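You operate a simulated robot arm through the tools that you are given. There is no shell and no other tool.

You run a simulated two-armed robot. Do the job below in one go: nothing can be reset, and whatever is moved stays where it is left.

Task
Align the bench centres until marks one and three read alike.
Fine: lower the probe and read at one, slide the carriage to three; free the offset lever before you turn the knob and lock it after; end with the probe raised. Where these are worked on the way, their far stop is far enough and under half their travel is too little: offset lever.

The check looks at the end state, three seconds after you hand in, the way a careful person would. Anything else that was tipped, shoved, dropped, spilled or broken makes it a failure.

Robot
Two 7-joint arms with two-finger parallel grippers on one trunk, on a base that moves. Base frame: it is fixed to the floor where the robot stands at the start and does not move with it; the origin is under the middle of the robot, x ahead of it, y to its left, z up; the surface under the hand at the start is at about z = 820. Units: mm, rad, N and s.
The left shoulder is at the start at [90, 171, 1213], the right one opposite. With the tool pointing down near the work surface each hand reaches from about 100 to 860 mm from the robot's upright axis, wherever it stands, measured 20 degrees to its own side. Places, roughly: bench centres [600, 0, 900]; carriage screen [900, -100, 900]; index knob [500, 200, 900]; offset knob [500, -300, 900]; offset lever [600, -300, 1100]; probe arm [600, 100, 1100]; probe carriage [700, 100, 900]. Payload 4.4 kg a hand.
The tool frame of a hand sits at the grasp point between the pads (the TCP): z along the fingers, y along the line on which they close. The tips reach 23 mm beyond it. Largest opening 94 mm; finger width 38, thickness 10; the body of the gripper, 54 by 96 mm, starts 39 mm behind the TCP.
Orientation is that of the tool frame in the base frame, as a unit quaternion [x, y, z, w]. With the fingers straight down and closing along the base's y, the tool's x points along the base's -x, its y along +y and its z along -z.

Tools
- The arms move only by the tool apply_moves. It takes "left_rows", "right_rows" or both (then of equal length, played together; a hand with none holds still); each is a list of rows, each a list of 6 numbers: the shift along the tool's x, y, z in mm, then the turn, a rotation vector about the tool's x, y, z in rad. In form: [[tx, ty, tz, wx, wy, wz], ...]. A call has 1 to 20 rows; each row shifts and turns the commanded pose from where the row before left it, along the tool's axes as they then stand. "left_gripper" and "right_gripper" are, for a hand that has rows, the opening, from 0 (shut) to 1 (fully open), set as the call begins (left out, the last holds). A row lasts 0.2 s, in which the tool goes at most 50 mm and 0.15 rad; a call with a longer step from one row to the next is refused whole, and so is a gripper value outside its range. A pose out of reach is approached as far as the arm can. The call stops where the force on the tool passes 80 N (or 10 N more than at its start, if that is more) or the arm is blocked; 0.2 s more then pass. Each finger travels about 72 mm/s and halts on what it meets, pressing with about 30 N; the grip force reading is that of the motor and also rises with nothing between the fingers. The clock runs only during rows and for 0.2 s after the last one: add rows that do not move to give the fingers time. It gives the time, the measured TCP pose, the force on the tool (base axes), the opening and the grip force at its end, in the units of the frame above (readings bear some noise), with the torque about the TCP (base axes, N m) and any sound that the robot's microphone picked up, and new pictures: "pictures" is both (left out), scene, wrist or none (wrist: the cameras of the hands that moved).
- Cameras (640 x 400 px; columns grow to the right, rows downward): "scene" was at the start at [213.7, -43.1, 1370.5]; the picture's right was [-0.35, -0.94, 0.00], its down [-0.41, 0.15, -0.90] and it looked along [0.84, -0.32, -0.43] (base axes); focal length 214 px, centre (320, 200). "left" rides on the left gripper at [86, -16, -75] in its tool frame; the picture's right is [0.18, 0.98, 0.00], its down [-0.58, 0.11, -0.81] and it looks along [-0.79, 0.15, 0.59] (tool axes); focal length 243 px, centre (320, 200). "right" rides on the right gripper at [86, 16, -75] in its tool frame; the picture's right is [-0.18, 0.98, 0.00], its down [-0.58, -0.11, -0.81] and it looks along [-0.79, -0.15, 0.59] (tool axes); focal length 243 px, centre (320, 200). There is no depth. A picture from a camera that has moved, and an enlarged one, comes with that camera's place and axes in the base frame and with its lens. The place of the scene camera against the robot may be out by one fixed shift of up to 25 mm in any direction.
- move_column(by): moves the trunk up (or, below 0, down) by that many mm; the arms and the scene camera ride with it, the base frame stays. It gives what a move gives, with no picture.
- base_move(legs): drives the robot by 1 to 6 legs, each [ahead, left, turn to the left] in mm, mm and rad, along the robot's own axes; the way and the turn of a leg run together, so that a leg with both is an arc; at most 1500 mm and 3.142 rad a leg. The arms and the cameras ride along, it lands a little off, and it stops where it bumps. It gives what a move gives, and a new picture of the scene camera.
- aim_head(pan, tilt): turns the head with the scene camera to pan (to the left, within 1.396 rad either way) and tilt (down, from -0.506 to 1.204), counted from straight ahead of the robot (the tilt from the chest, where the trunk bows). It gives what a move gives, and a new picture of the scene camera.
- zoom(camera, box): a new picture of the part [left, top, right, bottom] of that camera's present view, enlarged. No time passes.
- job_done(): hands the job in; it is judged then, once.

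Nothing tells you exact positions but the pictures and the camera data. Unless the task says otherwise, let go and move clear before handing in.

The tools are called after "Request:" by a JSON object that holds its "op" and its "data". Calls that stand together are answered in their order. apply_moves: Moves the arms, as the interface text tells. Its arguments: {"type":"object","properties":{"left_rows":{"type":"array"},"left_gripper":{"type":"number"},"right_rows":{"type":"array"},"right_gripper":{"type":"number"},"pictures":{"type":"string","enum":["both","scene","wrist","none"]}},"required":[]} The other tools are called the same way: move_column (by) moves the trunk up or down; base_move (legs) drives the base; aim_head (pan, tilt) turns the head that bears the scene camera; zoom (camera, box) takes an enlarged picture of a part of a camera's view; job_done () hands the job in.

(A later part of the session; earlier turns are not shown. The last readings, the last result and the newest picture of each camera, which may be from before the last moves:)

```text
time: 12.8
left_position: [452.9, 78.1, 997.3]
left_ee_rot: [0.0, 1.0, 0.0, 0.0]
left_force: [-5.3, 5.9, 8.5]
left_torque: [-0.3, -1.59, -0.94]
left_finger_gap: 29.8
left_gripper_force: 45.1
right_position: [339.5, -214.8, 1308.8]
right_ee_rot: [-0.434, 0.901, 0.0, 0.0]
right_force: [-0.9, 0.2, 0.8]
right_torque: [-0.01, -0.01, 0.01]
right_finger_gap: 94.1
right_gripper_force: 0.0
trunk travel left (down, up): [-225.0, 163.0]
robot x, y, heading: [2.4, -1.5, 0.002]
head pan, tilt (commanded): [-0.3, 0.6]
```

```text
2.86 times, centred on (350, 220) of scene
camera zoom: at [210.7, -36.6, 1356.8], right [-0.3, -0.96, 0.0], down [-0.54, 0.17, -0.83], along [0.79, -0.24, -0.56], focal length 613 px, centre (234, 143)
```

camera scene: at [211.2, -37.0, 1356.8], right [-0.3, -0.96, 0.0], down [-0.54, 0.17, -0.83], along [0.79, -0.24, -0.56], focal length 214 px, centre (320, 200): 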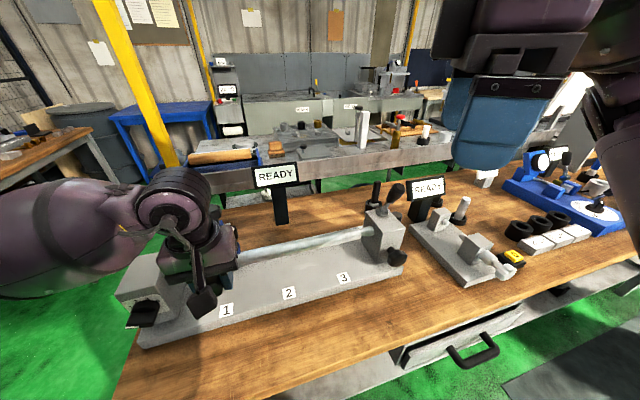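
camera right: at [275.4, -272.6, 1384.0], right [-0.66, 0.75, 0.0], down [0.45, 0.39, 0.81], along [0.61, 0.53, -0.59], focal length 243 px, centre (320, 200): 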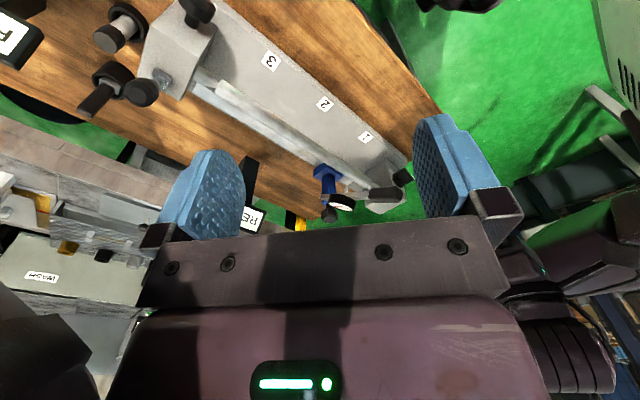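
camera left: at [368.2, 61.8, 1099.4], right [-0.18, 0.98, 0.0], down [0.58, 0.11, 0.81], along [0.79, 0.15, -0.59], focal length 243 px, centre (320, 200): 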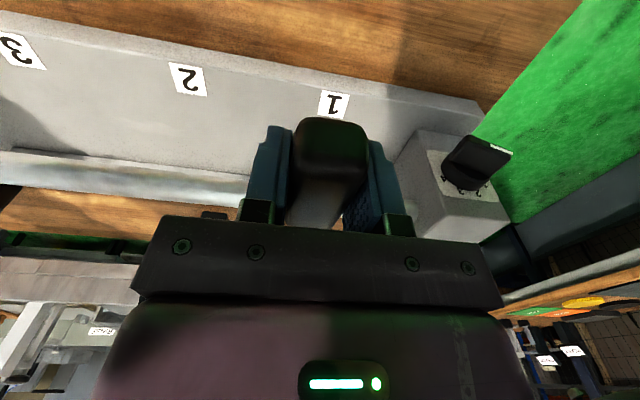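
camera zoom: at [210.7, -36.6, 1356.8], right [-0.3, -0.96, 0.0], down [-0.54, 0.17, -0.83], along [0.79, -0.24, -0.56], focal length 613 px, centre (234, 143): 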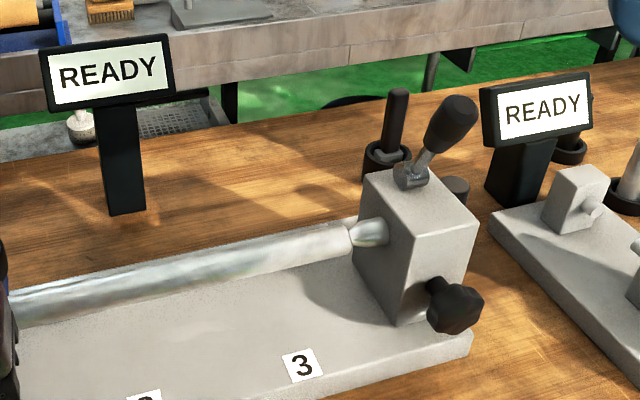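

Request:
{"op": "apply_moves", "data": {"left_rows": [[-0.1, 0.5, 4, 0, 0, 0], [-0.2, 0.5, 4, 0, 0, 0], [-0.3, 0, 4, 0, 0, 0]], "left_gripper": 0.0, "pictures": "none"}}

Request:
{"op": "zoom", "data": {"camera": "right", "box": [300, 100, 460, 225]}}

Request:
{"op": "zoom", "data": {"camera": "scene", "box": [240, 150, 460, 290]}}

```text
time: 13.6
left_position: [451.9, 79.4, 985.5]
left_ee_rot: [0.0, 1.0, 0.0, 0.001]
left_force: [-9.4, -0.3, 10.3]
left_torque: [0.32, -0.7, -0.6]
left_finger_gap: 30.0
left_gripper_force: 45.1
right_position: [339.5, -214.7, 1309.1]
right_ee_rot: [-0.435, 0.901, 0.001, 0.0]
right_force: [-0.8, 0.0, 0.2]
right_torque: [0.02, -0.01, -0.02]
right_finger_gap: 93.8
right_gripper_force: 0.0
trunk travel left (down, up): [-225.0, 163.0]
robot x, y, heading: [0.2, 2.2, -0.0]
head pan, tilt (commanded): [-0.3, 0.6]
```

```text
3.20 times, centred on (380, 162) of right
camera zoom: at [273.5, -272.9, 1384.1], right [-0.65, 0.76, 0.0], down [0.45, 0.39, 0.81], along [0.61, 0.53, -0.59], focal length 776 px, centre (128, 320)
```

zoom: 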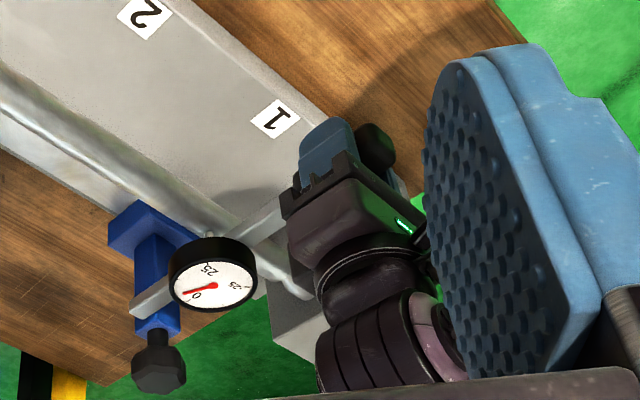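

```text
2.86 times, centred on (350, 220) of scene
camera zoom: at [210.2, -37.4, 1356.9], right [-0.3, -0.96, 0.0], down [-0.54, 0.17, -0.83], along [0.79, -0.24, -0.56], focal length 613 px, centre (234, 143)
```

zoom: 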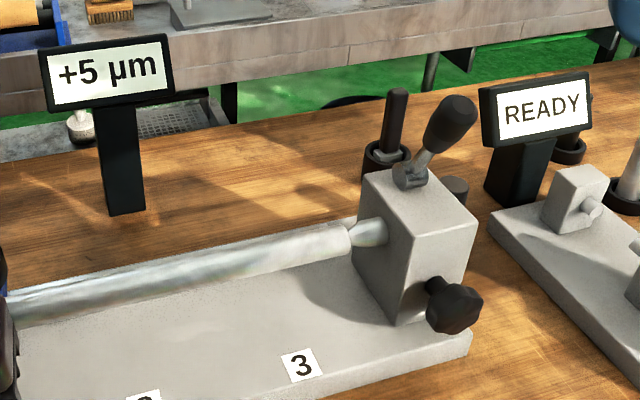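

The carriage screen now shows +5 µm: the probe is reading at mark 1. I'll go slightly further to find the stop and see that the reading holds.

Request:
{"op": "apply_moves", "data": {"left_rows": [[-0.6, 0, 3, 0, 0, 0], [-0.6, 0, 2, 0, 0, 0]], "left_gripper": 0.0, "pictures": "none"}}

Request:
{"op": "zoom", "data": {"camera": "right", "box": [320, 150, 400, 215]}}

Request:
{"op": "zoom", "data": {"camera": "scene", "box": [240, 150, 310, 200]}}

```text
time: 14.2
left_position: [454.5, 78.7, 985.2]
left_ee_rot: [0.0, 1.0, -0.001, 0.004]
left_force: [-16.6, -1.5, 38.1]
left_torque: [1.29, -0.3, 1.5]
left_finger_gap: 30.0
left_gripper_force: 44.7
right_position: [337.5, -215.9, 1311.0]
right_ee_rot: [-0.434, 0.901, 0.0, 0.003]
right_force: [0.4, 0.4, -0.4]
right_torque: [0.0, 0.01, -0.01]
right_finger_gap: 94.0
right_gripper_force: 0.0
trunk travel left (down, up): [-225.0, 163.0]
robot x, y, heading: [0.5, -0.5, 0.004]
head pan, tilt (commanded): [-0.3, 0.6]
```

```text
6.15 times, centred on (360, 182) of right
camera zoom: at [270.6, -273.3, 1385.2], right [-0.65, 0.76, 0.0], down [0.44, 0.39, 0.81], along [0.61, 0.53, -0.59], focal length 1493 px, centre (74, 308)
```

zoom: 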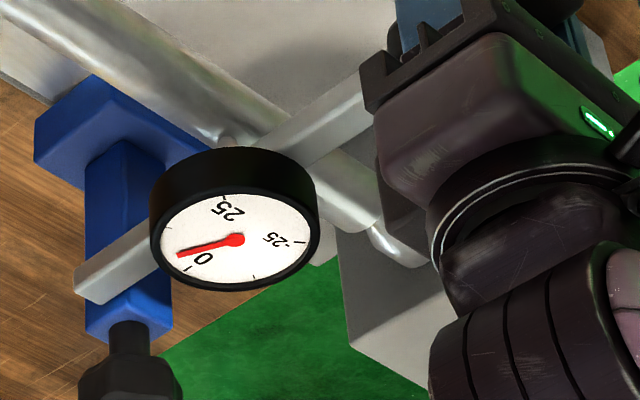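

```text
8.00 times, centred on (275, 175) of scene
camera zoom: at [207.4, -37.8, 1357.9], right [-0.3, -0.96, 0.0], down [-0.54, 0.17, -0.83], along [0.79, -0.24, -0.56], focal length 1716 px, centre (680, 400)
```

zoom: 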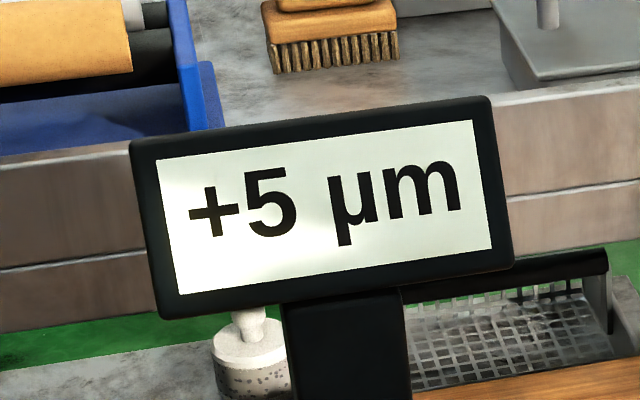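

The probe is at its lower stop and mark 1 reads +5 µm (dial and screen agree). I'll unload the press and release the grip, checking the arm stays down.

Request:
{"op": "apply_moves", "data": {"left_rows": [[0.5, 0, -2.5, 0, 0, 0], [0, 0, -0.5, 0, 0, 0]], "left_gripper": 0.0, "pictures": "none"}}

Request:
{"op": "apply_moves", "data": {"left_rows": [[0, 0, 0, 0, 0, 0], [0, 0, 0, 0, 0, 0], [0, 0, 0, 0, 0, 0]], "left_gripper": 0.7, "pictures": "both"}}

Request:
{"op": "zoom", "data": {"camera": "scene", "box": [240, 150, 310, 200]}}

Request:
{"op": "zoom", "data": {"camera": "right", "box": [300, 100, 460, 225]}}

```text
time: 14.8
left_position: [452.8, 79.5, 984.3]
left_ee_rot: [0.0, 1.0, -0.001, 0.003]
left_force: [-9.3, -1.3, 26.5]
left_torque: [-0.03, -1.04, -0.74]
left_finger_gap: 29.9
left_gripper_force: 45.2
right_position: [338.7, -215.7, 1310.2]
right_ee_rot: [-0.435, 0.901, 0.0, 0.0]
right_force: [0.2, -0.1, -0.3]
right_torque: [0.0, -0.01, 0.01]
right_finger_gap: 93.9
right_gripper_force: 0.1
trunk travel left (down, up): [-225.0, 163.0]
robot x, y, heading: [2.1, 2.1, 0.001]
head pan, tilt (commanded): [-0.3, 0.6]
```

```text
time: 15.6
left_position: [455.2, 80.0, 983.9]
left_ee_rot: [-0.001, 1.0, 0.0, 0.002]
left_force: [0.2, -0.2, -0.8]
left_torque: [0.01, -0.04, 0.04]
left_finger_gap: 65.8
left_gripper_force: 0.1
right_position: [341.5, -214.3, 1307.7]
right_ee_rot: [-0.435, 0.9, 0.001, -0.001]
right_force: [-0.4, -0.3, 0.3]
right_torque: [0.01, -0.03, 0.02]
right_finger_gap: 94.1
right_gripper_force: 0.0
trunk travel left (down, up): [-225.0, 163.0]
robot x, y, heading: [0.2, 0.7, 0.005]
head pan, tilt (commanded): [-0.3, 0.6]
camera scene: at [211.9, -37.2, 1356.6], right [-0.3, -0.96, 0.0], down [-0.54, 0.17, -0.83], along [0.79, -0.24, -0.56], focal length 214 px, centre (320, 200)
camera left: at [367.7, 62.4, 1058.1], right [-0.19, 0.98, 0.0], down [0.58, 0.11, 0.81], along [0.79, 0.15, -0.59], focal length 243 px, centre (320, 200)
```

scene: 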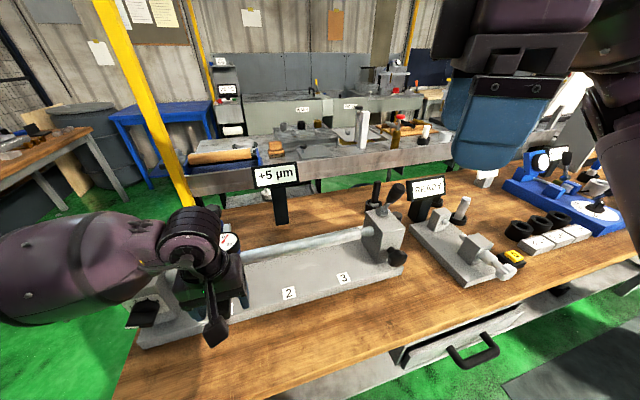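
left: 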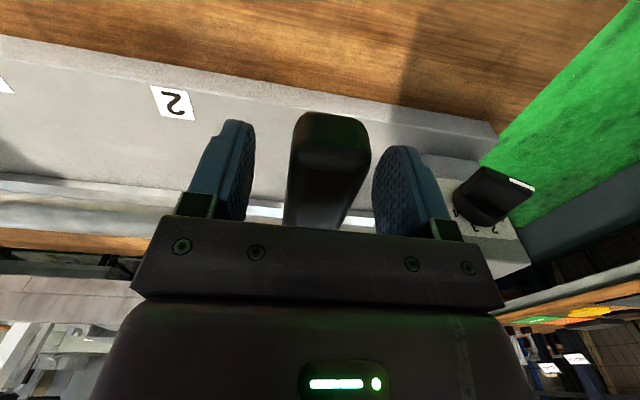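

```text
8.00 times, centred on (275, 175) of scene
camera zoom: at [211.9, -37.2, 1356.6], right [-0.3, -0.96, 0.0], down [-0.54, 0.17, -0.83], along [0.79, -0.24, -0.56], focal length 1716 px, centre (680, 400)
```

zoom: 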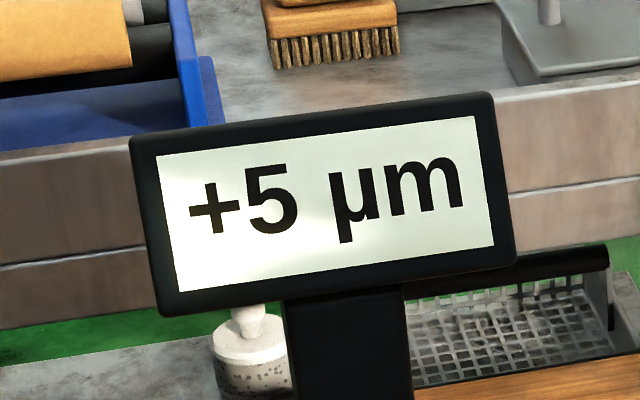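

```text
3.20 times, centred on (380, 162) of right
camera zoom: at [275.3, -272.7, 1383.6], right [-0.65, 0.76, 0.0], down [0.45, 0.39, 0.81], along [0.61, 0.53, -0.59], focal length 776 px, centre (128, 320)
```

zoom: 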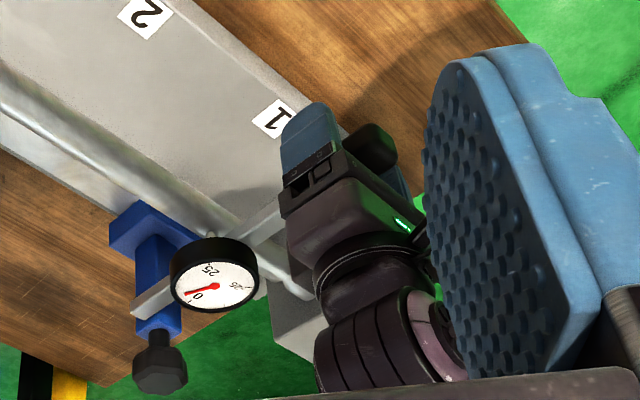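

The probe stays down on its own and reads +5 µm. I'll lift the left hand clear and go above the carriage knob at about (665, 104).

Request:
{"op": "apply_moves", "data": {"left_rows": [[0, 0, -20, 0, 0, 0], [0, 0, -40, 0, 0, 0], [0, 0, -45, 0, 0, 0], [0, 0, -45, 0, 0, 0], [0, 0, -45, 0, 0, 0], [0, 0, -45, 0, 0, 0], [-40, 4.8, 0, 0, 0, 0], [-40, 4.8, 0, 0, 0, 0], [-40, 4.8, 0, 0, 0, 0], [-40, 4.8, 0, 0, 0, 0], [-40, 4.8, 0, 0, 0, 0], [-10, 0, 0, 0, 0, 0]], "left_gripper": 0.7, "pictures": "both"}}

Request:
{"op": "zoom", "data": {"camera": "left", "box": [220, 0, 420, 140]}}

Request:
{"op": "zoom", "data": {"camera": "scene", "box": [130, 140, 310, 300]}}

Request:
{"op": "zoom", "data": {"camera": "right", "box": [300, 100, 460, 225]}}

```text
time: 18.2
left_position: [665.1, 107.5, 1225.7]
left_ee_rot: [0.0, 1.0, 0.0, 0.001]
left_force: [0.8, 0.2, 0.0]
left_torque: [-0.01, 0.02, -0.01]
left_finger_gap: 65.7
left_gripper_force: 0.0
right_position: [341.2, -215.0, 1309.9]
right_ee_rot: [-0.435, 0.9, 0.0, 0.001]
right_force: [-0.6, 0.4, -0.1]
right_torque: [0.01, -0.02, 0.03]
right_finger_gap: 93.7
right_gripper_force: 0.1
trunk travel left (down, up): [-225.0, 163.0]
robot x, y, heading: [-1.1, 1.0, -0.0]
head pan, tilt (commanded): [-0.3, 0.6]
camera scene: at [212.0, -37.1, 1356.6], right [-0.3, -0.96, 0.0], down [-0.54, 0.17, -0.83], along [0.79, -0.24, -0.56], focal length 214 px, centre (320, 200)
camera left: at [579.2, 88.7, 1300.1], right [-0.18, 0.98, 0.0], down [0.58, 0.11, 0.81], along [0.79, 0.15, -0.59], focal length 243 px, centre (320, 200)
```

scene: 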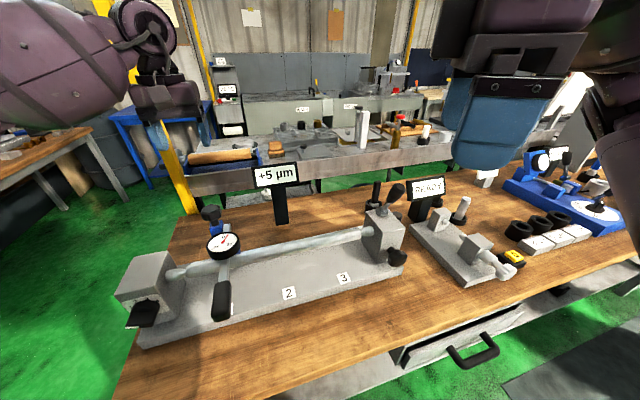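
left: 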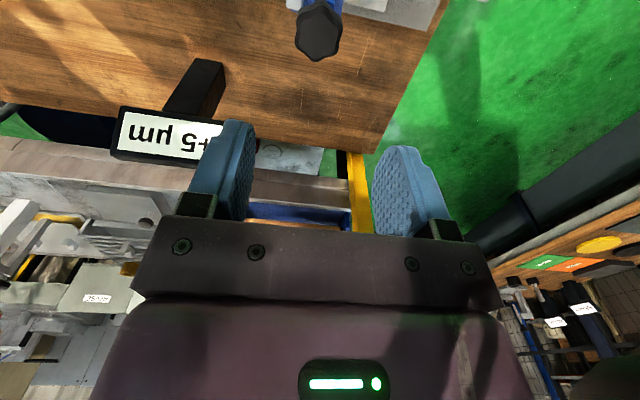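

```text
2.86 times, centred on (320, 70) of left
camera zoom: at [579.2, 88.7, 1300.1], right [-0.18, 0.98, 0.0], down [0.58, 0.11, 0.81], along [0.79, 0.15, -0.59], focal length 693 px, centre (320, 571)
```

zoom: 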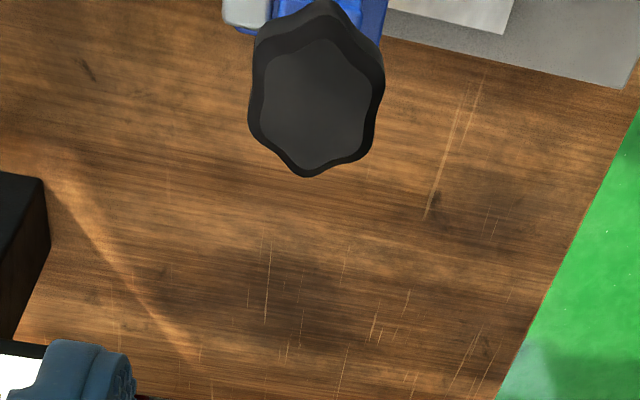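

```text
2.50 times, centred on (220, 220) of scene
camera zoom: at [212.0, -37.1, 1356.6], right [-0.3, -0.96, 0.0], down [-0.54, 0.17, -0.83], along [0.79, -0.24, -0.56], focal length 536 px, centre (570, 150)
```

zoom: 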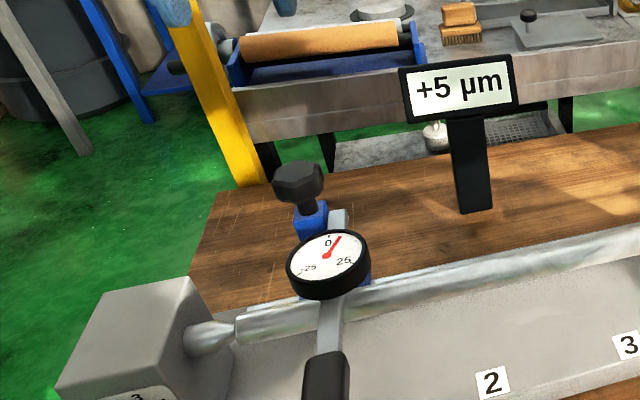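

```text
3.20 times, centred on (380, 162) of right
camera zoom: at [275.4, -272.6, 1383.7], right [-0.65, 0.76, 0.0], down [0.45, 0.39, 0.81], along [0.61, 0.53, -0.59], focal length 776 px, centre (128, 320)
```

zoom: 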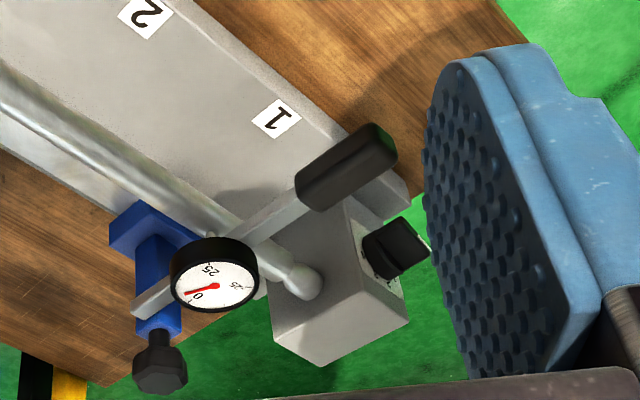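

The knob is at about (667, 105, 1037), 42 mm across, clear of the dial. I'll open, descend over it and look.

Request:
{"op": "apply_moves", "data": {"left_rows": [[-0.5, -0.5, 10, 0, 0, 0], [-0.5, -0.5, 35, 0, 0, 0], [-0.5, -0.5, 40, 0, 0, 0], [-0.5, -0.5, 40, 0, 0, 0], [0, 0, 35, 0, 0, 0], [0, 0, 26, 0, 0, 0], [0, 0, 0, 0, 0, 0]], "left_gripper": 1.0, "pictures": "wrist"}}

Request:
{"op": "zoom", "data": {"camera": "scene", "box": [130, 140, 310, 300]}}

Request:
{"op": "zoom", "data": {"camera": "right", "box": [300, 100, 460, 225]}}

```text
time: 19.8
left_position: [664.1, 102.5, 1038.9]
left_ee_rot: [-0.001, 1.0, 0.001, 0.0]
left_force: [0.6, 0.3, 0.7]
left_torque: [0.0, 0.04, 0.0]
left_finger_gap: 93.8
left_gripper_force: 0.0
right_position: [341.2, -215.4, 1309.3]
right_ee_rot: [-0.434, 0.901, -0.001, 0.0]
right_force: [0.3, -0.4, -0.5]
right_torque: [0.0, 0.01, 0.03]
right_finger_gap: 94.1
right_gripper_force: 0.0
trunk travel left (down, up): [-225.0, 163.0]
robot x, y, heading: [-1.7, 1.1, -0.001]
head pan, tilt (commanded): [-0.3, 0.6]
camera left: at [577.3, 85.0, 1113.6], right [-0.18, 0.98, 0.0], down [0.58, 0.11, 0.81], along [0.79, 0.15, -0.59], focal length 243 px, centre (320, 200)
```

left: 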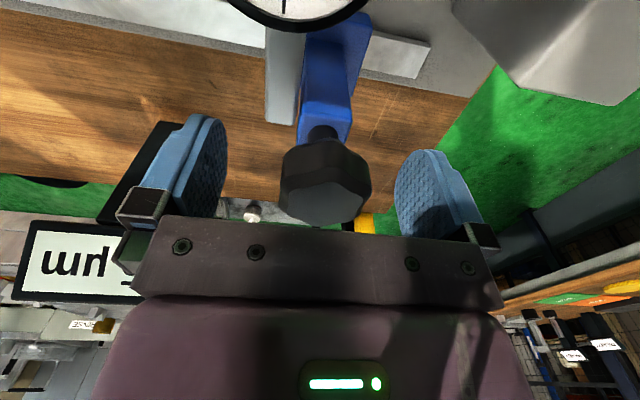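

```text
2.50 times, centred on (220, 220) of scene
camera zoom: at [211.7, -37.2, 1356.7], right [-0.3, -0.96, 0.0], down [-0.54, 0.17, -0.83], along [0.79, -0.24, -0.56], focal length 536 px, centre (570, 150)
```

zoom: 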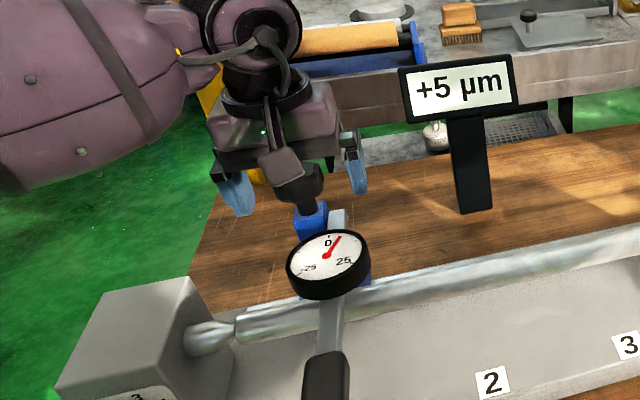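

```text
3.20 times, centred on (380, 162) of right
camera zoom: at [275.1, -272.7, 1383.8], right [-0.65, 0.76, 0.0], down [0.45, 0.39, 0.81], along [0.61, 0.53, -0.59], focal length 776 px, centre (128, 320)
```

zoom: 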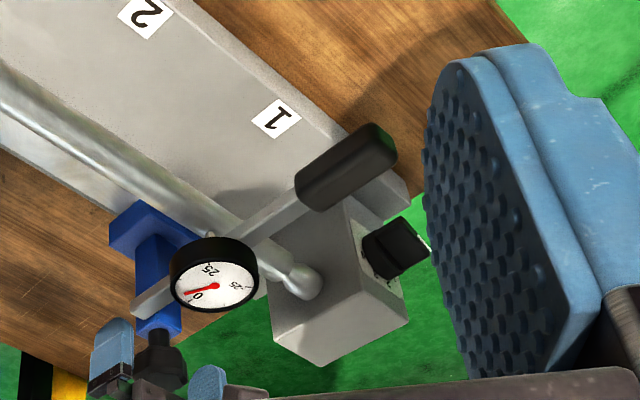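

The knob sits between the fingers; I'll centre by +2.5 mm, lower 3 mm and close on it.

Request:
{"op": "apply_moves", "data": {"left_rows": [[-1, 2.5, 3, 0, 0, 0], [0, 0, 0, 0, 0, 0], [0, 0, 0, 0, 0, 0], [0, 0, 0, 0, 0, 0], [0, 0, 0, 0, 0, 0]], "left_gripper": 0.0, "pictures": "wrist"}}

Request:
{"op": "zoom", "data": {"camera": "scene", "box": [130, 140, 310, 300]}}

```text
time: 21.0
left_position: [665.3, 105.4, 1036.3]
left_ee_rot: [0.0, 1.0, 0.0, 0.001]
left_force: [-0.4, -1.0, -1.7]
left_torque: [0.08, -0.41, 0.02]
left_finger_gap: 43.7
left_gripper_force: 44.6
right_position: [342.3, -214.4, 1309.4]
right_ee_rot: [-0.434, 0.901, 0.001, 0.0]
right_force: [0.2, -0.5, 0.3]
right_torque: [-0.02, 0.05, 0.04]
right_finger_gap: 94.0
right_gripper_force: 0.0
trunk travel left (down, up): [-225.0, 163.0]
robot x, y, heading: [0.6, 0.4, -0.001]
head pan, tilt (commanded): [-0.3, 0.6]
camera left: at [579.2, 88.0, 1110.7], right [-0.18, 0.98, 0.0], down [0.58, 0.11, 0.81], along [0.79, 0.15, -0.59], focal length 243 px, centre (320, 200)
```

left: 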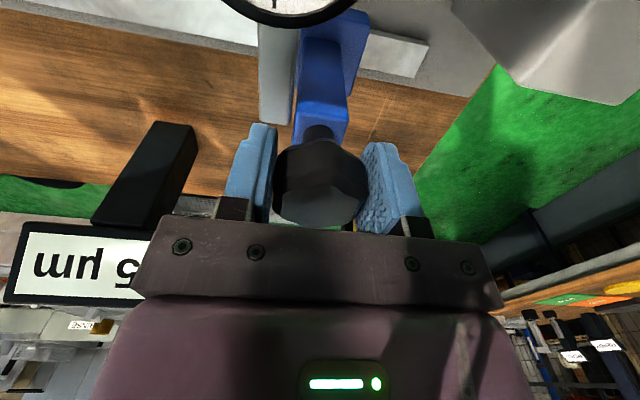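

```text
2.50 times, centred on (220, 220) of scene
camera zoom: at [212.0, -37.2, 1356.6], right [-0.3, -0.96, 0.0], down [-0.54, 0.17, -0.83], along [0.79, -0.24, -0.56], focal length 536 px, centre (570, 150)
```

zoom: 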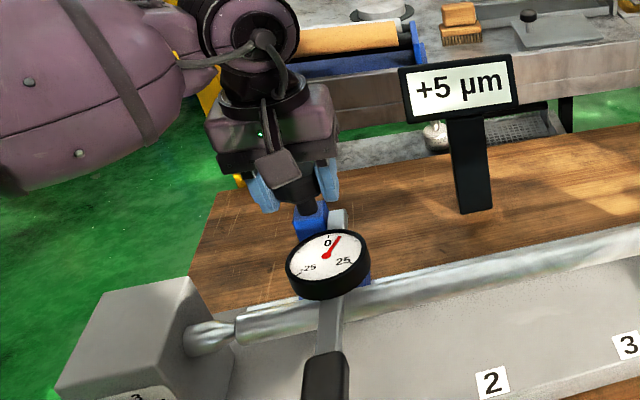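

Gripped at y=105.4. I'll slide toward -y a little first to feel the drag.

Request:
{"op": "apply_moves", "data": {"left_rows": [[0, -5, 0, 0, 0, 0], [0, -10, 0, 0, 0, 0], [0, -10, 0, 0, 0, 0], [0, -10, 0, 0, 0, 0]], "left_gripper": 0.0, "pictures": "scene"}}

Request:
{"op": "zoom", "data": {"camera": "scene", "box": [130, 140, 310, 300]}}

```text
time: 22.0
left_position: [667.0, 68.5, 1036.5]
left_ee_rot: [0.001, 1.0, 0.001, 0.001]
left_force: [-8.4, -0.2, 4.9]
left_torque: [0.98, 0.98, 0.35]
left_finger_gap: 43.7
left_gripper_force: 45.1
right_position: [339.7, -215.3, 1309.8]
right_ee_rot: [-0.434, 0.901, 0.0, 0.001]
right_force: [0.3, -0.1, -0.5]
right_torque: [0.01, 0.01, -0.02]
right_finger_gap: 94.0
right_gripper_force: 0.1
trunk travel left (down, up): [-225.0, 163.0]
robot x, y, heading: [-0.1, 0.6, -0.0]
head pan, tilt (commanded): [-0.3, 0.6]
camera scene: at [210.6, -37.4, 1356.9], right [-0.3, -0.96, 0.0], down [-0.54, 0.17, -0.83], along [0.79, -0.24, -0.56], focal length 214 px, centre (320, 200)
```

scene: 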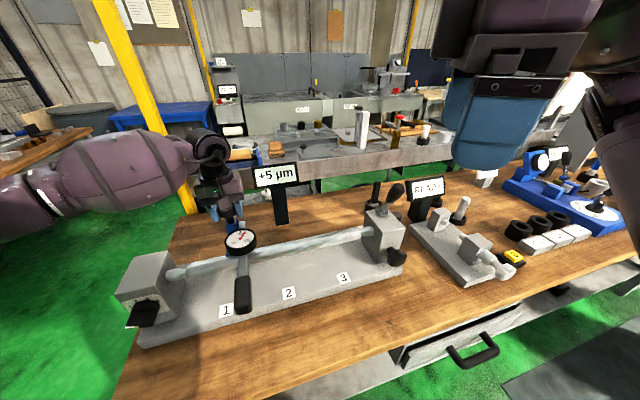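

```text
2.50 times, centred on (220, 220) of scene
camera zoom: at [210.6, -37.4, 1356.9], right [-0.3, -0.96, 0.0], down [-0.54, 0.17, -0.83], along [0.79, -0.24, -0.56], focal length 536 px, centre (570, 150)
```

zoom: 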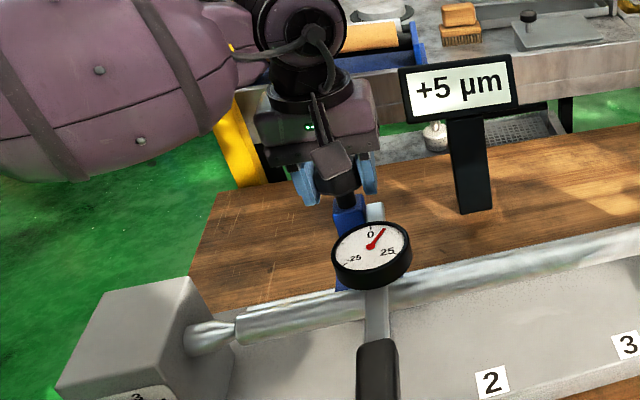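

It slides smoothly. Continuing toward mark 3.

Request:
{"op": "apply_moves", "data": {"left_rows": [[0.5, -10, 0, 0, 0, 0], [0.5, -15, 0, 0, 0, 0], [0, -15, 0, 0, 0, 0], [0, -15, 0, 0, 0, 0], [0, -15, 0, 0, 0, 0], [0, -15, 0, 0, 0, 0], [0, -15, 0, 0, 0, 0], [0, -15, 0, 0, 0, 0], [0, -15, 0, 0, 0, 0]], "left_gripper": 0.0, "pictures": "scene"}}

Request:
{"op": "zoom", "data": {"camera": "scene", "box": [200, 140, 380, 300]}}

```text
time: 24.0
left_position: [666.0, -62.6, 1035.7]
left_ee_rot: [-0.001, 1.0, 0.0, 0.0]
left_force: [-4.2, -0.8, -7.3]
left_torque: [0.85, 0.02, 0.12]
left_finger_gap: 43.8
left_gripper_force: 45.1
right_position: [341.5, -215.6, 1307.9]
right_ee_rot: [-0.435, 0.9, 0.0, 0.001]
right_force: [0.4, -0.1, -0.3]
right_torque: [-0.01, 0.04, 0.01]
right_finger_gap: 94.1
right_gripper_force: 0.1
trunk travel left (down, up): [-225.0, 163.0]
robot x, y, heading: [-0.7, -1.2, 0.003]
head pan, tilt (commanded): [-0.3, 0.6]
camera scene: at [211.9, -37.7, 1356.5], right [-0.3, -0.96, 0.0], down [-0.54, 0.17, -0.83], along [0.79, -0.24, -0.56], focal length 214 px, centre (320, 200)
```

scene: 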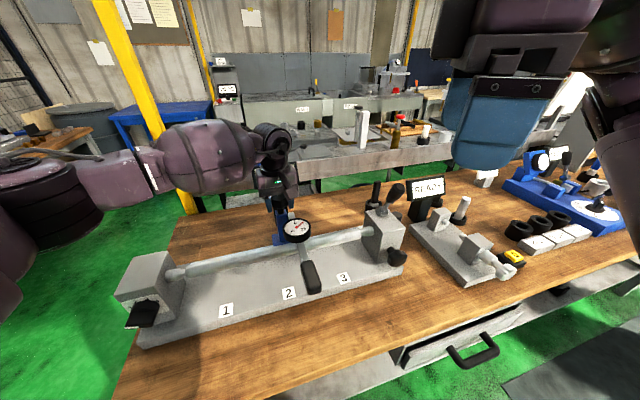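

```text
2.50 times, centred on (290, 220) of scene
camera zoom: at [211.9, -37.7, 1356.5], right [-0.3, -0.96, 0.0], down [-0.54, 0.17, -0.83], along [0.79, -0.24, -0.56], focal length 536 px, centre (395, 150)
```

zoom: 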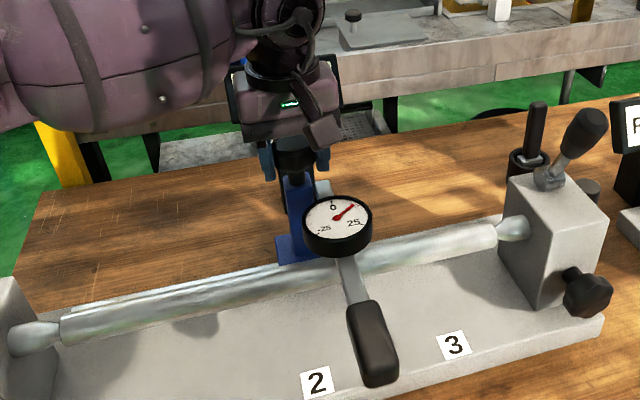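

The dial climbs as it goes. Carriage at y≈-63; continuing the remaining ~132 mm to mark 3.

Request:
{"op": "apply_moves", "data": {"left_rows": [[0, -15, 0, 0, 0, 0], [0, -15, 0, 0, 0, 0], [0, -15, 0, 0, 0, 0], [0, -15, 0, 0, 0, 0], [0, -15, 0, 0, 0, 0], [0, -15, 0, 0, 0, 0], [0, -15, 0, 0, 0, 0], [0, -12, 0, 0, 0, 0], [0, -8, 0, 0, 0, 0]], "left_gripper": 0.0, "pictures": "both"}}

Request:
{"op": "zoom", "data": {"camera": "scene", "box": [240, 140, 420, 300]}}

Request:
{"op": "zoom", "data": {"camera": "right", "box": [100, 0, 360, 200]}}

```text
time: 26.0
left_position: [666.2, -186.7, 1036.7]
left_ee_rot: [0.0, 1.0, 0.0, 0.001]
left_force: [-16.3, -1.2, -9.7]
left_torque: [0.58, 0.1, 0.38]
left_finger_gap: 43.6
left_gripper_force: 45.0
right_position: [339.7, -215.4, 1309.3]
right_ee_rot: [-0.434, 0.901, 0.0, 0.001]
right_force: [-0.7, 0.6, 0.7]
right_torque: [0.02, -0.02, 0.02]
right_finger_gap: 93.8
right_gripper_force: 0.0
trunk travel left (down, up): [-225.0, 163.0]
robot x, y, heading: [-0.2, 4.1, 0.003]
head pan, tilt (commanded): [-0.3, 0.6]
camera scene: at [210.8, -37.7, 1356.8], right [-0.3, -0.96, 0.0], down [-0.54, 0.17, -0.83], along [0.79, -0.24, -0.56], focal length 214 px, centre (320, 200)
camera left: at [579.1, -204.0, 1110.8], right [-0.18, 0.98, 0.0], down [0.58, 0.11, 0.81], along [0.79, 0.15, -0.59], focal length 243 px, centre (320, 200)
```

scene: 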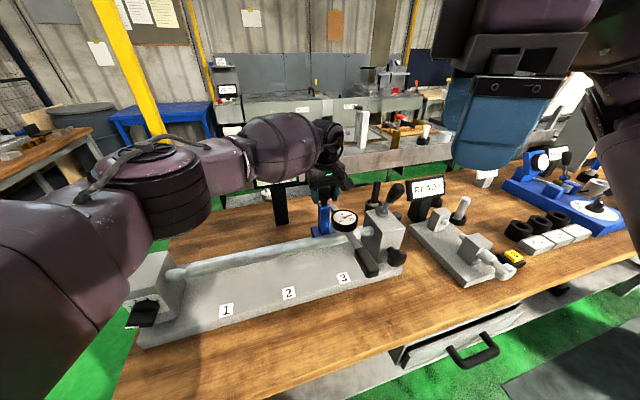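
left: 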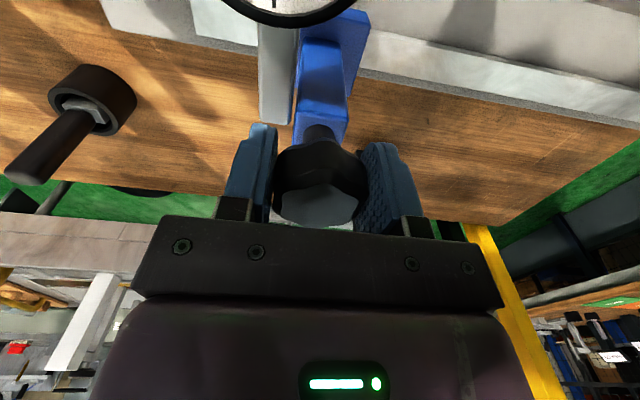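

```text
2.50 times, centred on (330, 220) of scene
camera zoom: at [210.8, -37.7, 1356.8], right [-0.3, -0.96, 0.0], down [-0.54, 0.17, -0.83], along [0.79, -0.24, -0.56], focal length 536 px, centre (295, 150)
```

zoom: 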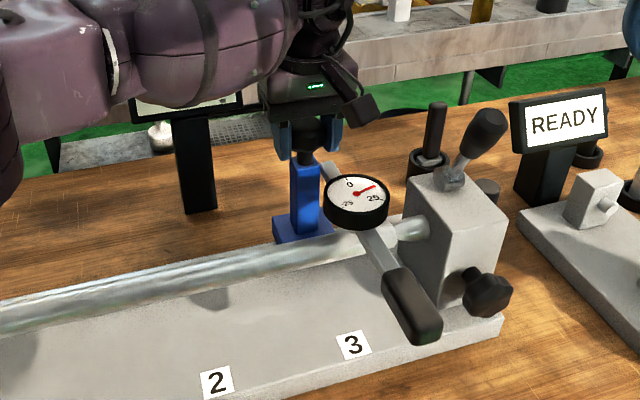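

```text
2.00 times, centred on (230, 100) of right
camera zoom: at [274.2, -273.2, 1383.7], right [-0.65, 0.76, 0.0], down [0.45, 0.39, 0.81], along [0.61, 0.53, -0.59], focal length 485 px, centre (500, 400)
```

zoom: 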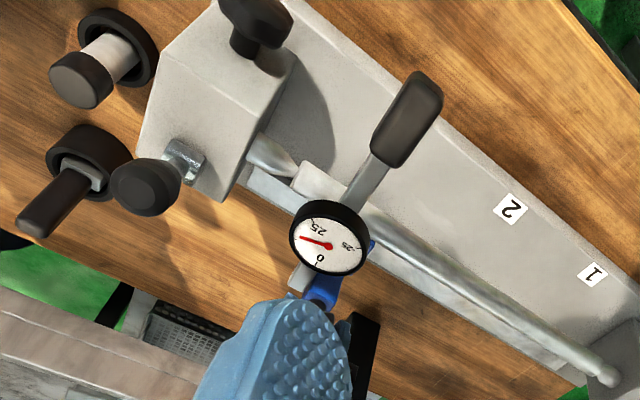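

Carriage at y≈-187; about 7 mm more to mark 3.

Request:
{"op": "apply_moves", "data": {"left_rows": [[1, -4, 0, 0, 0, 0], [1, -4, 0, 0, 0, 0], [0, 0, 0, 0, 0, 0]], "left_gripper": 0.0, "pictures": "none"}}

Request:
{"op": "zoom", "data": {"camera": "scene", "box": [290, 180, 390, 270]}}

Request:
{"op": "zoom", "data": {"camera": "right", "box": [100, 0, 360, 200]}}

```text
time: 26.8
left_position: [665.0, -193.3, 1036.3]
left_ee_rot: [-0.001, 1.0, -0.001, 0.001]
left_force: [3.6, -0.9, -7.3]
left_torque: [0.58, 0.56, -0.15]
left_finger_gap: 43.6
left_gripper_force: 45.2
right_position: [342.9, -215.8, 1308.1]
right_ee_rot: [-0.435, 0.901, 0.001, -0.001]
right_force: [0.1, 0.3, 0.2]
right_torque: [0.03, -0.03, -0.04]
right_finger_gap: 93.9
right_gripper_force: 0.1
trunk travel left (down, up): [-225.0, 163.0]
robot x, y, heading: [-2.3, -0.2, -0.0]
head pan, tilt (commanded): [-0.3, 0.6]
```

```text
4.44 times, centred on (340, 225) of scene
camera zoom: at [213.1, -37.5, 1356.5], right [-0.3, -0.96, 0.0], down [-0.54, 0.17, -0.82], along [0.79, -0.24, -0.57], focal length 953 px, centre (231, 89)
```

zoom: 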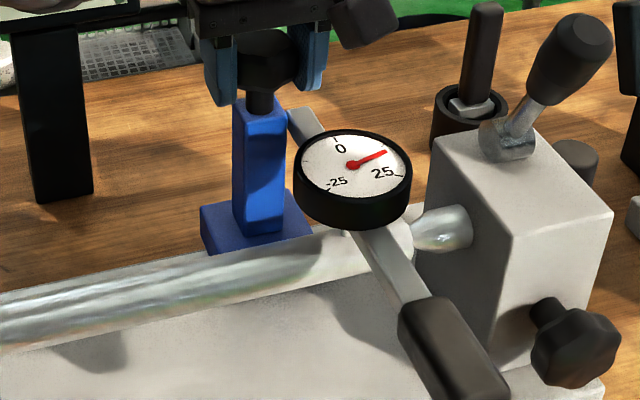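

```text
2.00 times, centred on (230, 100) of right
camera zoom: at [276.6, -273.1, 1383.4], right [-0.65, 0.76, 0.0], down [0.45, 0.39, 0.81], along [0.61, 0.53, -0.59], focal length 485 px, centre (500, 400)
```

zoom: 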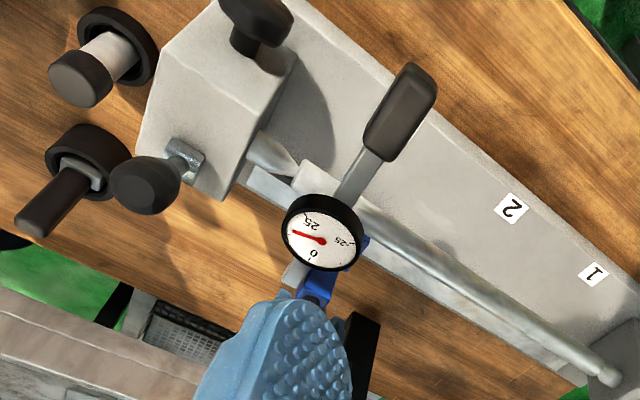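

At mark 3 now (y≈-193) and the dial reads noticeably higher. I'll release the knob and lift the left hand straight up, then withdraw toward the left.

Request:
{"op": "apply_moves", "data": {"left_rows": [[0, 0, 0, 0, 0, 0], [0, 0, 0, 0, 0, 0], [0, 0, 0, 0, 0, 0], [0, 0, -15, 0, 0, 0], [0, 0, -35, 0, 0, 0], [0, 0, -45, 0, 0, 0], [0, 0, -45, 0, 0, 0], [0, 0, -45, 0, 0, 0], [10, 45, 0, 0, 0, 0], [10, 45, 0, 0, 0, 0], [10, 45, 0, 0, 0, 0], [10, 45, 0, 0, 0, 0], [10, 45, 0, 0, 0, 0], [10, 45, 0, 0, 0, 0]], "left_gripper": 1.0, "pictures": "both"}}

Request:
{"op": "zoom", "data": {"camera": "scene", "box": [240, 140, 420, 300]}}

Request:
{"op": "zoom", "data": {"camera": "right", "box": [100, 0, 360, 200]}}

```text
time: 29.8
left_position: [606.1, 76.6, 1219.3]
left_ee_rot: [-0.002, 1.0, -0.001, 0.001]
left_force: [-0.9, 0.6, -0.4]
left_torque: [0.01, -0.01, -0.02]
left_finger_gap: 93.9
left_gripper_force: 0.1
right_position: [340.7, -212.2, 1310.1]
right_ee_rot: [-0.434, 0.901, -0.001, 0.0]
right_force: [-0.8, -0.1, 0.6]
right_torque: [0.0, 0.01, 0.0]
right_finger_gap: 94.1
right_gripper_force: 0.0
trunk travel left (down, up): [-225.0, 163.0]
robot x, y, heading: [-0.3, 2.0, 0.006]
head pan, tilt (commanded): [-0.3, 0.6]
camera scene: at [211.7, -35.7, 1356.7], right [-0.3, -0.96, 0.0], down [-0.54, 0.17, -0.83], along [0.79, -0.24, -0.56], focal length 214 px, centre (320, 200)
camera left: at [519.5, 58.9, 1294.6], right [-0.18, 0.98, 0.0], down [0.58, 0.11, 0.81], along [0.79, 0.15, -0.59], focal length 243 px, centre (320, 200)
```

scene: 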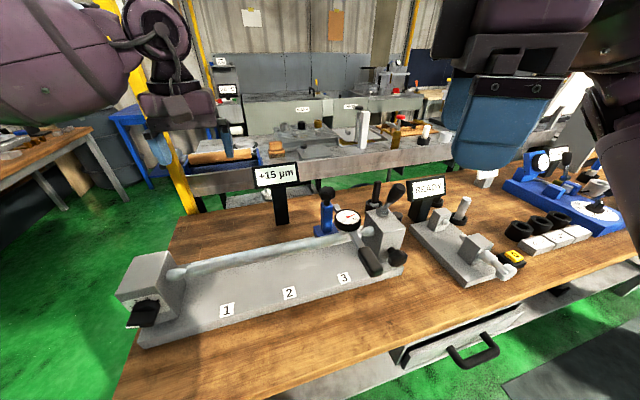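
left: 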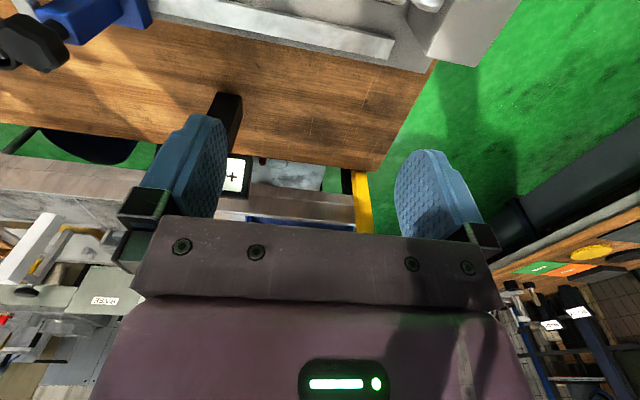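

```text
2.50 times, centred on (330, 220) of scene
camera zoom: at [211.7, -35.7, 1356.7], right [-0.3, -0.96, 0.0], down [-0.54, 0.17, -0.83], along [0.79, -0.24, -0.56], focal length 536 px, centre (295, 150)
```

zoom: 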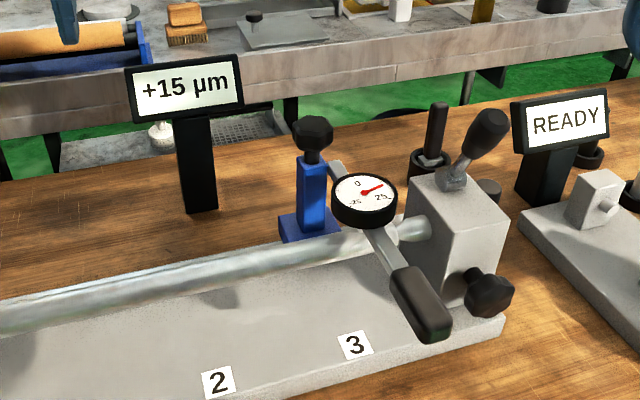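

```text
2.00 times, centred on (230, 100) of right
camera zoom: at [275.1, -271.2, 1384.1], right [-0.66, 0.76, 0.0], down [0.45, 0.39, 0.81], along [0.61, 0.53, -0.59], focal length 485 px, centre (500, 400)
```

zoom: 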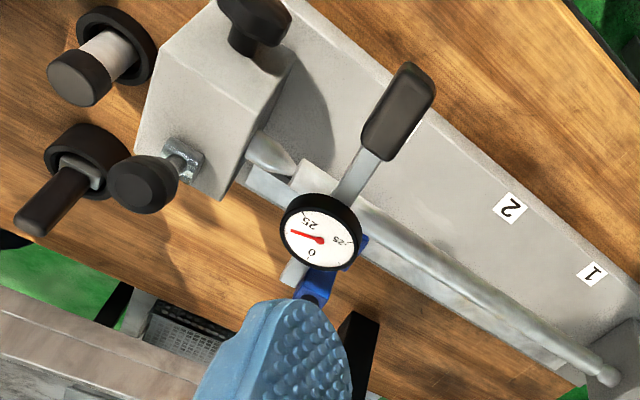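

Mark 3 reads +15 µm against +5 µm at mark 1, so the tail offset needs to come down. I'll bring the right hand back to straight orientation and to a viewpoint in front of the offset lever.

Request:
{"op": "apply_moves", "data": {"right_rows": [[0, 0, 0, 0, 0, 0.15], [0, 0, 0, 0, 0, 0.15], [0, 0, 0, 0, 0, 0.15], [0, 0, 0, 0, 0, 0.15], [0, 0, 0, 0, 0, 0.15], [0, 0, 0, 0, 0, 0.15], [-15, -30, 10, 0, 0, 0], [-15, -30, 10, 0, 0, 0], [-15, -30, 10, 0, 0, 0], [-15, -33, 10, 0, 0, 0], [0, 0, 0, 0, 0, 0]], "right_gripper": 1.0, "pictures": "both"}}

Request:
{"op": "zoom", "data": {"camera": "right", "box": [230, 50, 430, 235]}}

Request:
{"op": "zoom", "data": {"camera": "scene", "box": [320, 140, 460, 290]}}

```text
time: 32.2
left_position: [606.6, 76.2, 1219.3]
left_ee_rot: [-0.001, 1.0, -0.001, 0.001]
left_force: [0.1, 0.7, 1.0]
left_torque: [-0.01, -0.03, -0.01]
left_finger_gap: 94.1
left_gripper_force: 0.1
right_position: [400.8, -339.3, 1269.3]
right_ee_rot: [0.0, 1.0, 0.0, 0.0]
right_force: [-0.3, 0.8, -0.5]
right_torque: [-0.01, 0.02, 0.04]
right_finger_gap: 93.9
right_gripper_force: 0.0
trunk travel left (down, up): [-225.0, 163.0]
robot x, y, heading: [-0.1, 0.6, -0.003]
head pan, tilt (commanded): [-0.3, 0.6]
camera scene: at [212.1, -36.5, 1356.6], right [-0.3, -0.96, 0.0], down [-0.54, 0.17, -0.83], along [0.79, -0.24, -0.56], focal length 214 px, centre (320, 200)
camera right: at [314.2, -322.7, 1343.2], right [0.18, 0.98, 0.0], down [0.58, -0.11, 0.81], along [0.79, -0.15, -0.59], focal length 243 px, centre (320, 200)
```

scene: 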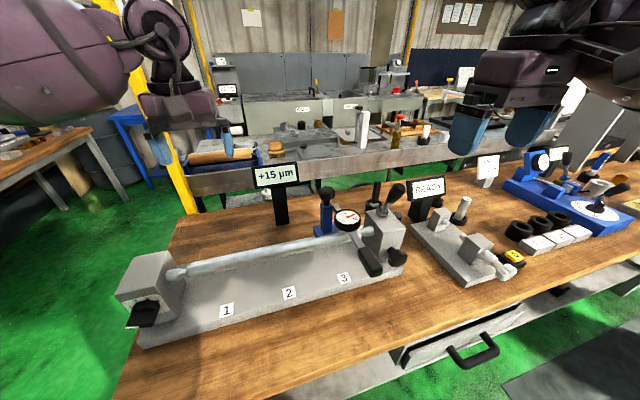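
right: 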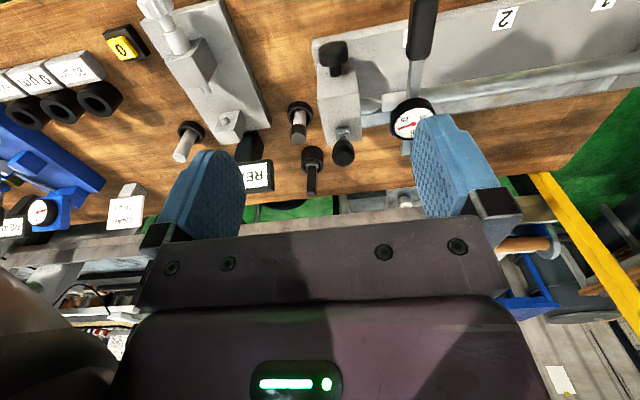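

```text
2.16 times, centred on (330, 142) of right
camera zoom: at [314.2, -322.7, 1343.2], right [0.18, 0.98, 0.0], down [0.58, -0.11, 0.81], along [0.79, -0.15, -0.59], focal length 525 px, centre (298, 324)
```

zoom: 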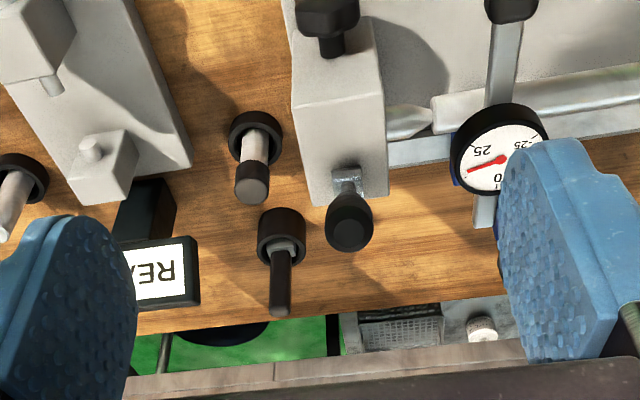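

```text
2.67 times, centred on (390, 215) of scene
camera zoom: at [212.1, -36.5, 1356.6], right [-0.3, -0.96, 0.0], down [-0.54, 0.17, -0.83], along [0.79, -0.24, -0.56], focal length 572 px, centre (133, 160)
```

zoom: 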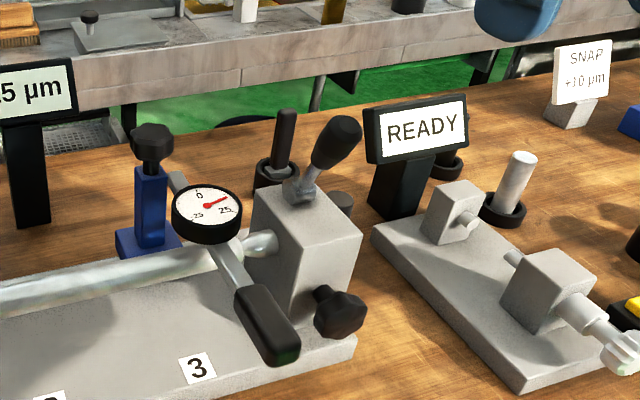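

The lever leans toward the robot in the plane y≈-336: pivot about (604, -336, 985), grip end about (560, -335, 1086). I'll bring the right hand above the lever grip.

Request:
{"op": "apply_moves", "data": {"right_rows": [[-33.4, 0.6, 20, 0, 0, 0], [-33.4, 0.6, 20, 0, 0, 0], [-33.4, 0.6, 20, 0, 0, 0], [-33.4, 0.6, 20, 0, 0, 0], [-33.4, 0.6, 20, 0, 0, 0], [0, 0, 0, 0, 0, 0]], "right_gripper": 1.0, "pictures": "both"}}

Request:
{"op": "zoom", "data": {"camera": "right", "box": [230, 50, 430, 235]}}

Request:
{"op": "zoom", "data": {"camera": "scene", "box": [320, 120, 460, 290]}}

```text
time: 33.6
left_position: [605.3, 75.3, 1220.2]
left_ee_rot: [0.0, 1.0, 0.001, 0.002]
left_force: [-0.1, 0.1, 1.0]
left_torque: [0.04, -0.03, 0.0]
left_finger_gap: 94.1
left_gripper_force: 0.2
right_position: [572.2, -335.3, 1169.1]
right_ee_rot: [-0.001, 1.0, 0.0, 0.0]
right_force: [-0.3, 0.1, 0.2]
right_torque: [-0.03, 0.02, 0.03]
right_finger_gap: 94.2
right_gripper_force: 0.0
trunk travel left (down, up): [-225.0, 163.0]
robot x, y, heading: [-3.9, -1.1, -0.0]
head pan, tilt (commanded): [-0.3, 0.6]
camera scene: at [211.2, -37.2, 1356.9], right [-0.3, -0.96, 0.0], down [-0.54, 0.17, -0.83], along [0.79, -0.24, -0.56], focal length 214 px, centre (320, 200)
camera right: at [485.6, -319.5, 1243.6], right [0.18, 0.98, 0.0], down [0.58, -0.11, 0.81], along [0.79, -0.15, -0.59], focal length 243 px, centre (320, 200)
```

scene: 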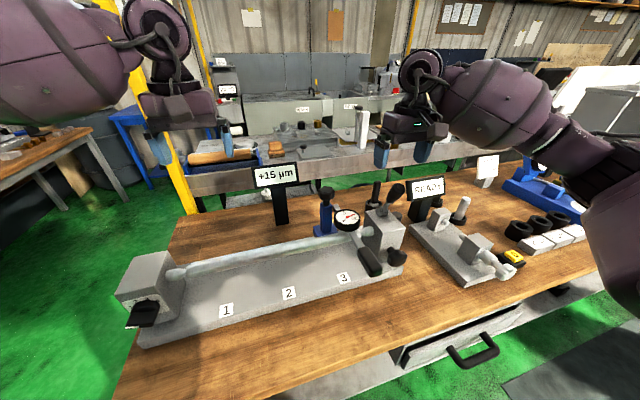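
right: 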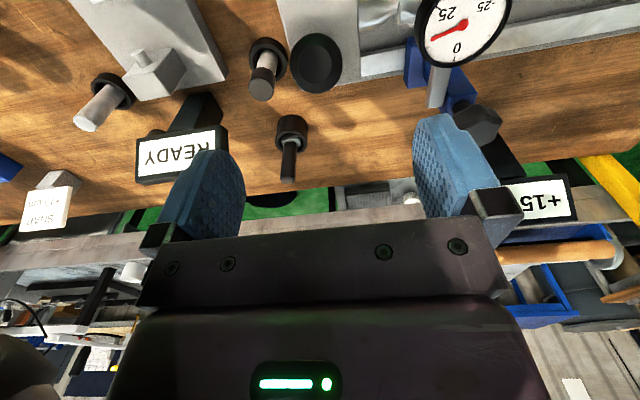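

```text
2.16 times, centred on (330, 142) of right
camera zoom: at [485.6, -319.5, 1243.6], right [0.18, 0.98, 0.0], down [0.58, -0.11, 0.81], along [0.79, -0.15, -0.59], focal length 525 px, centre (298, 324)
```

zoom: 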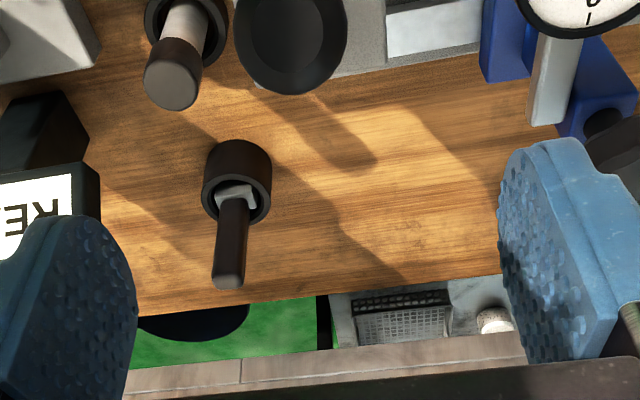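

```text
2.35 times, centred on (390, 205) of scene
camera zoom: at [211.2, -37.2, 1356.9], right [-0.3, -0.96, 0.0], down [-0.54, 0.17, -0.83], along [0.79, -0.24, -0.56], focal length 505 px, centre (155, 188)
```

zoom: 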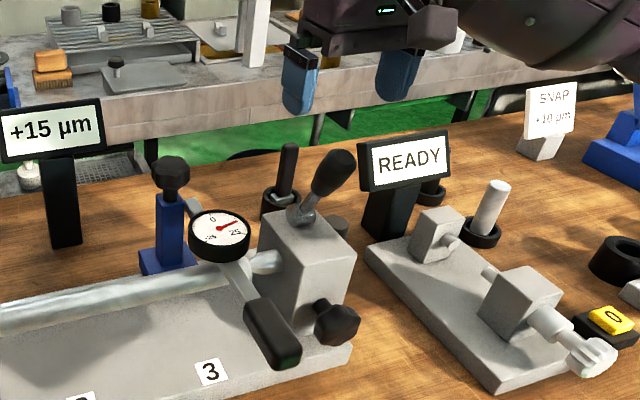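

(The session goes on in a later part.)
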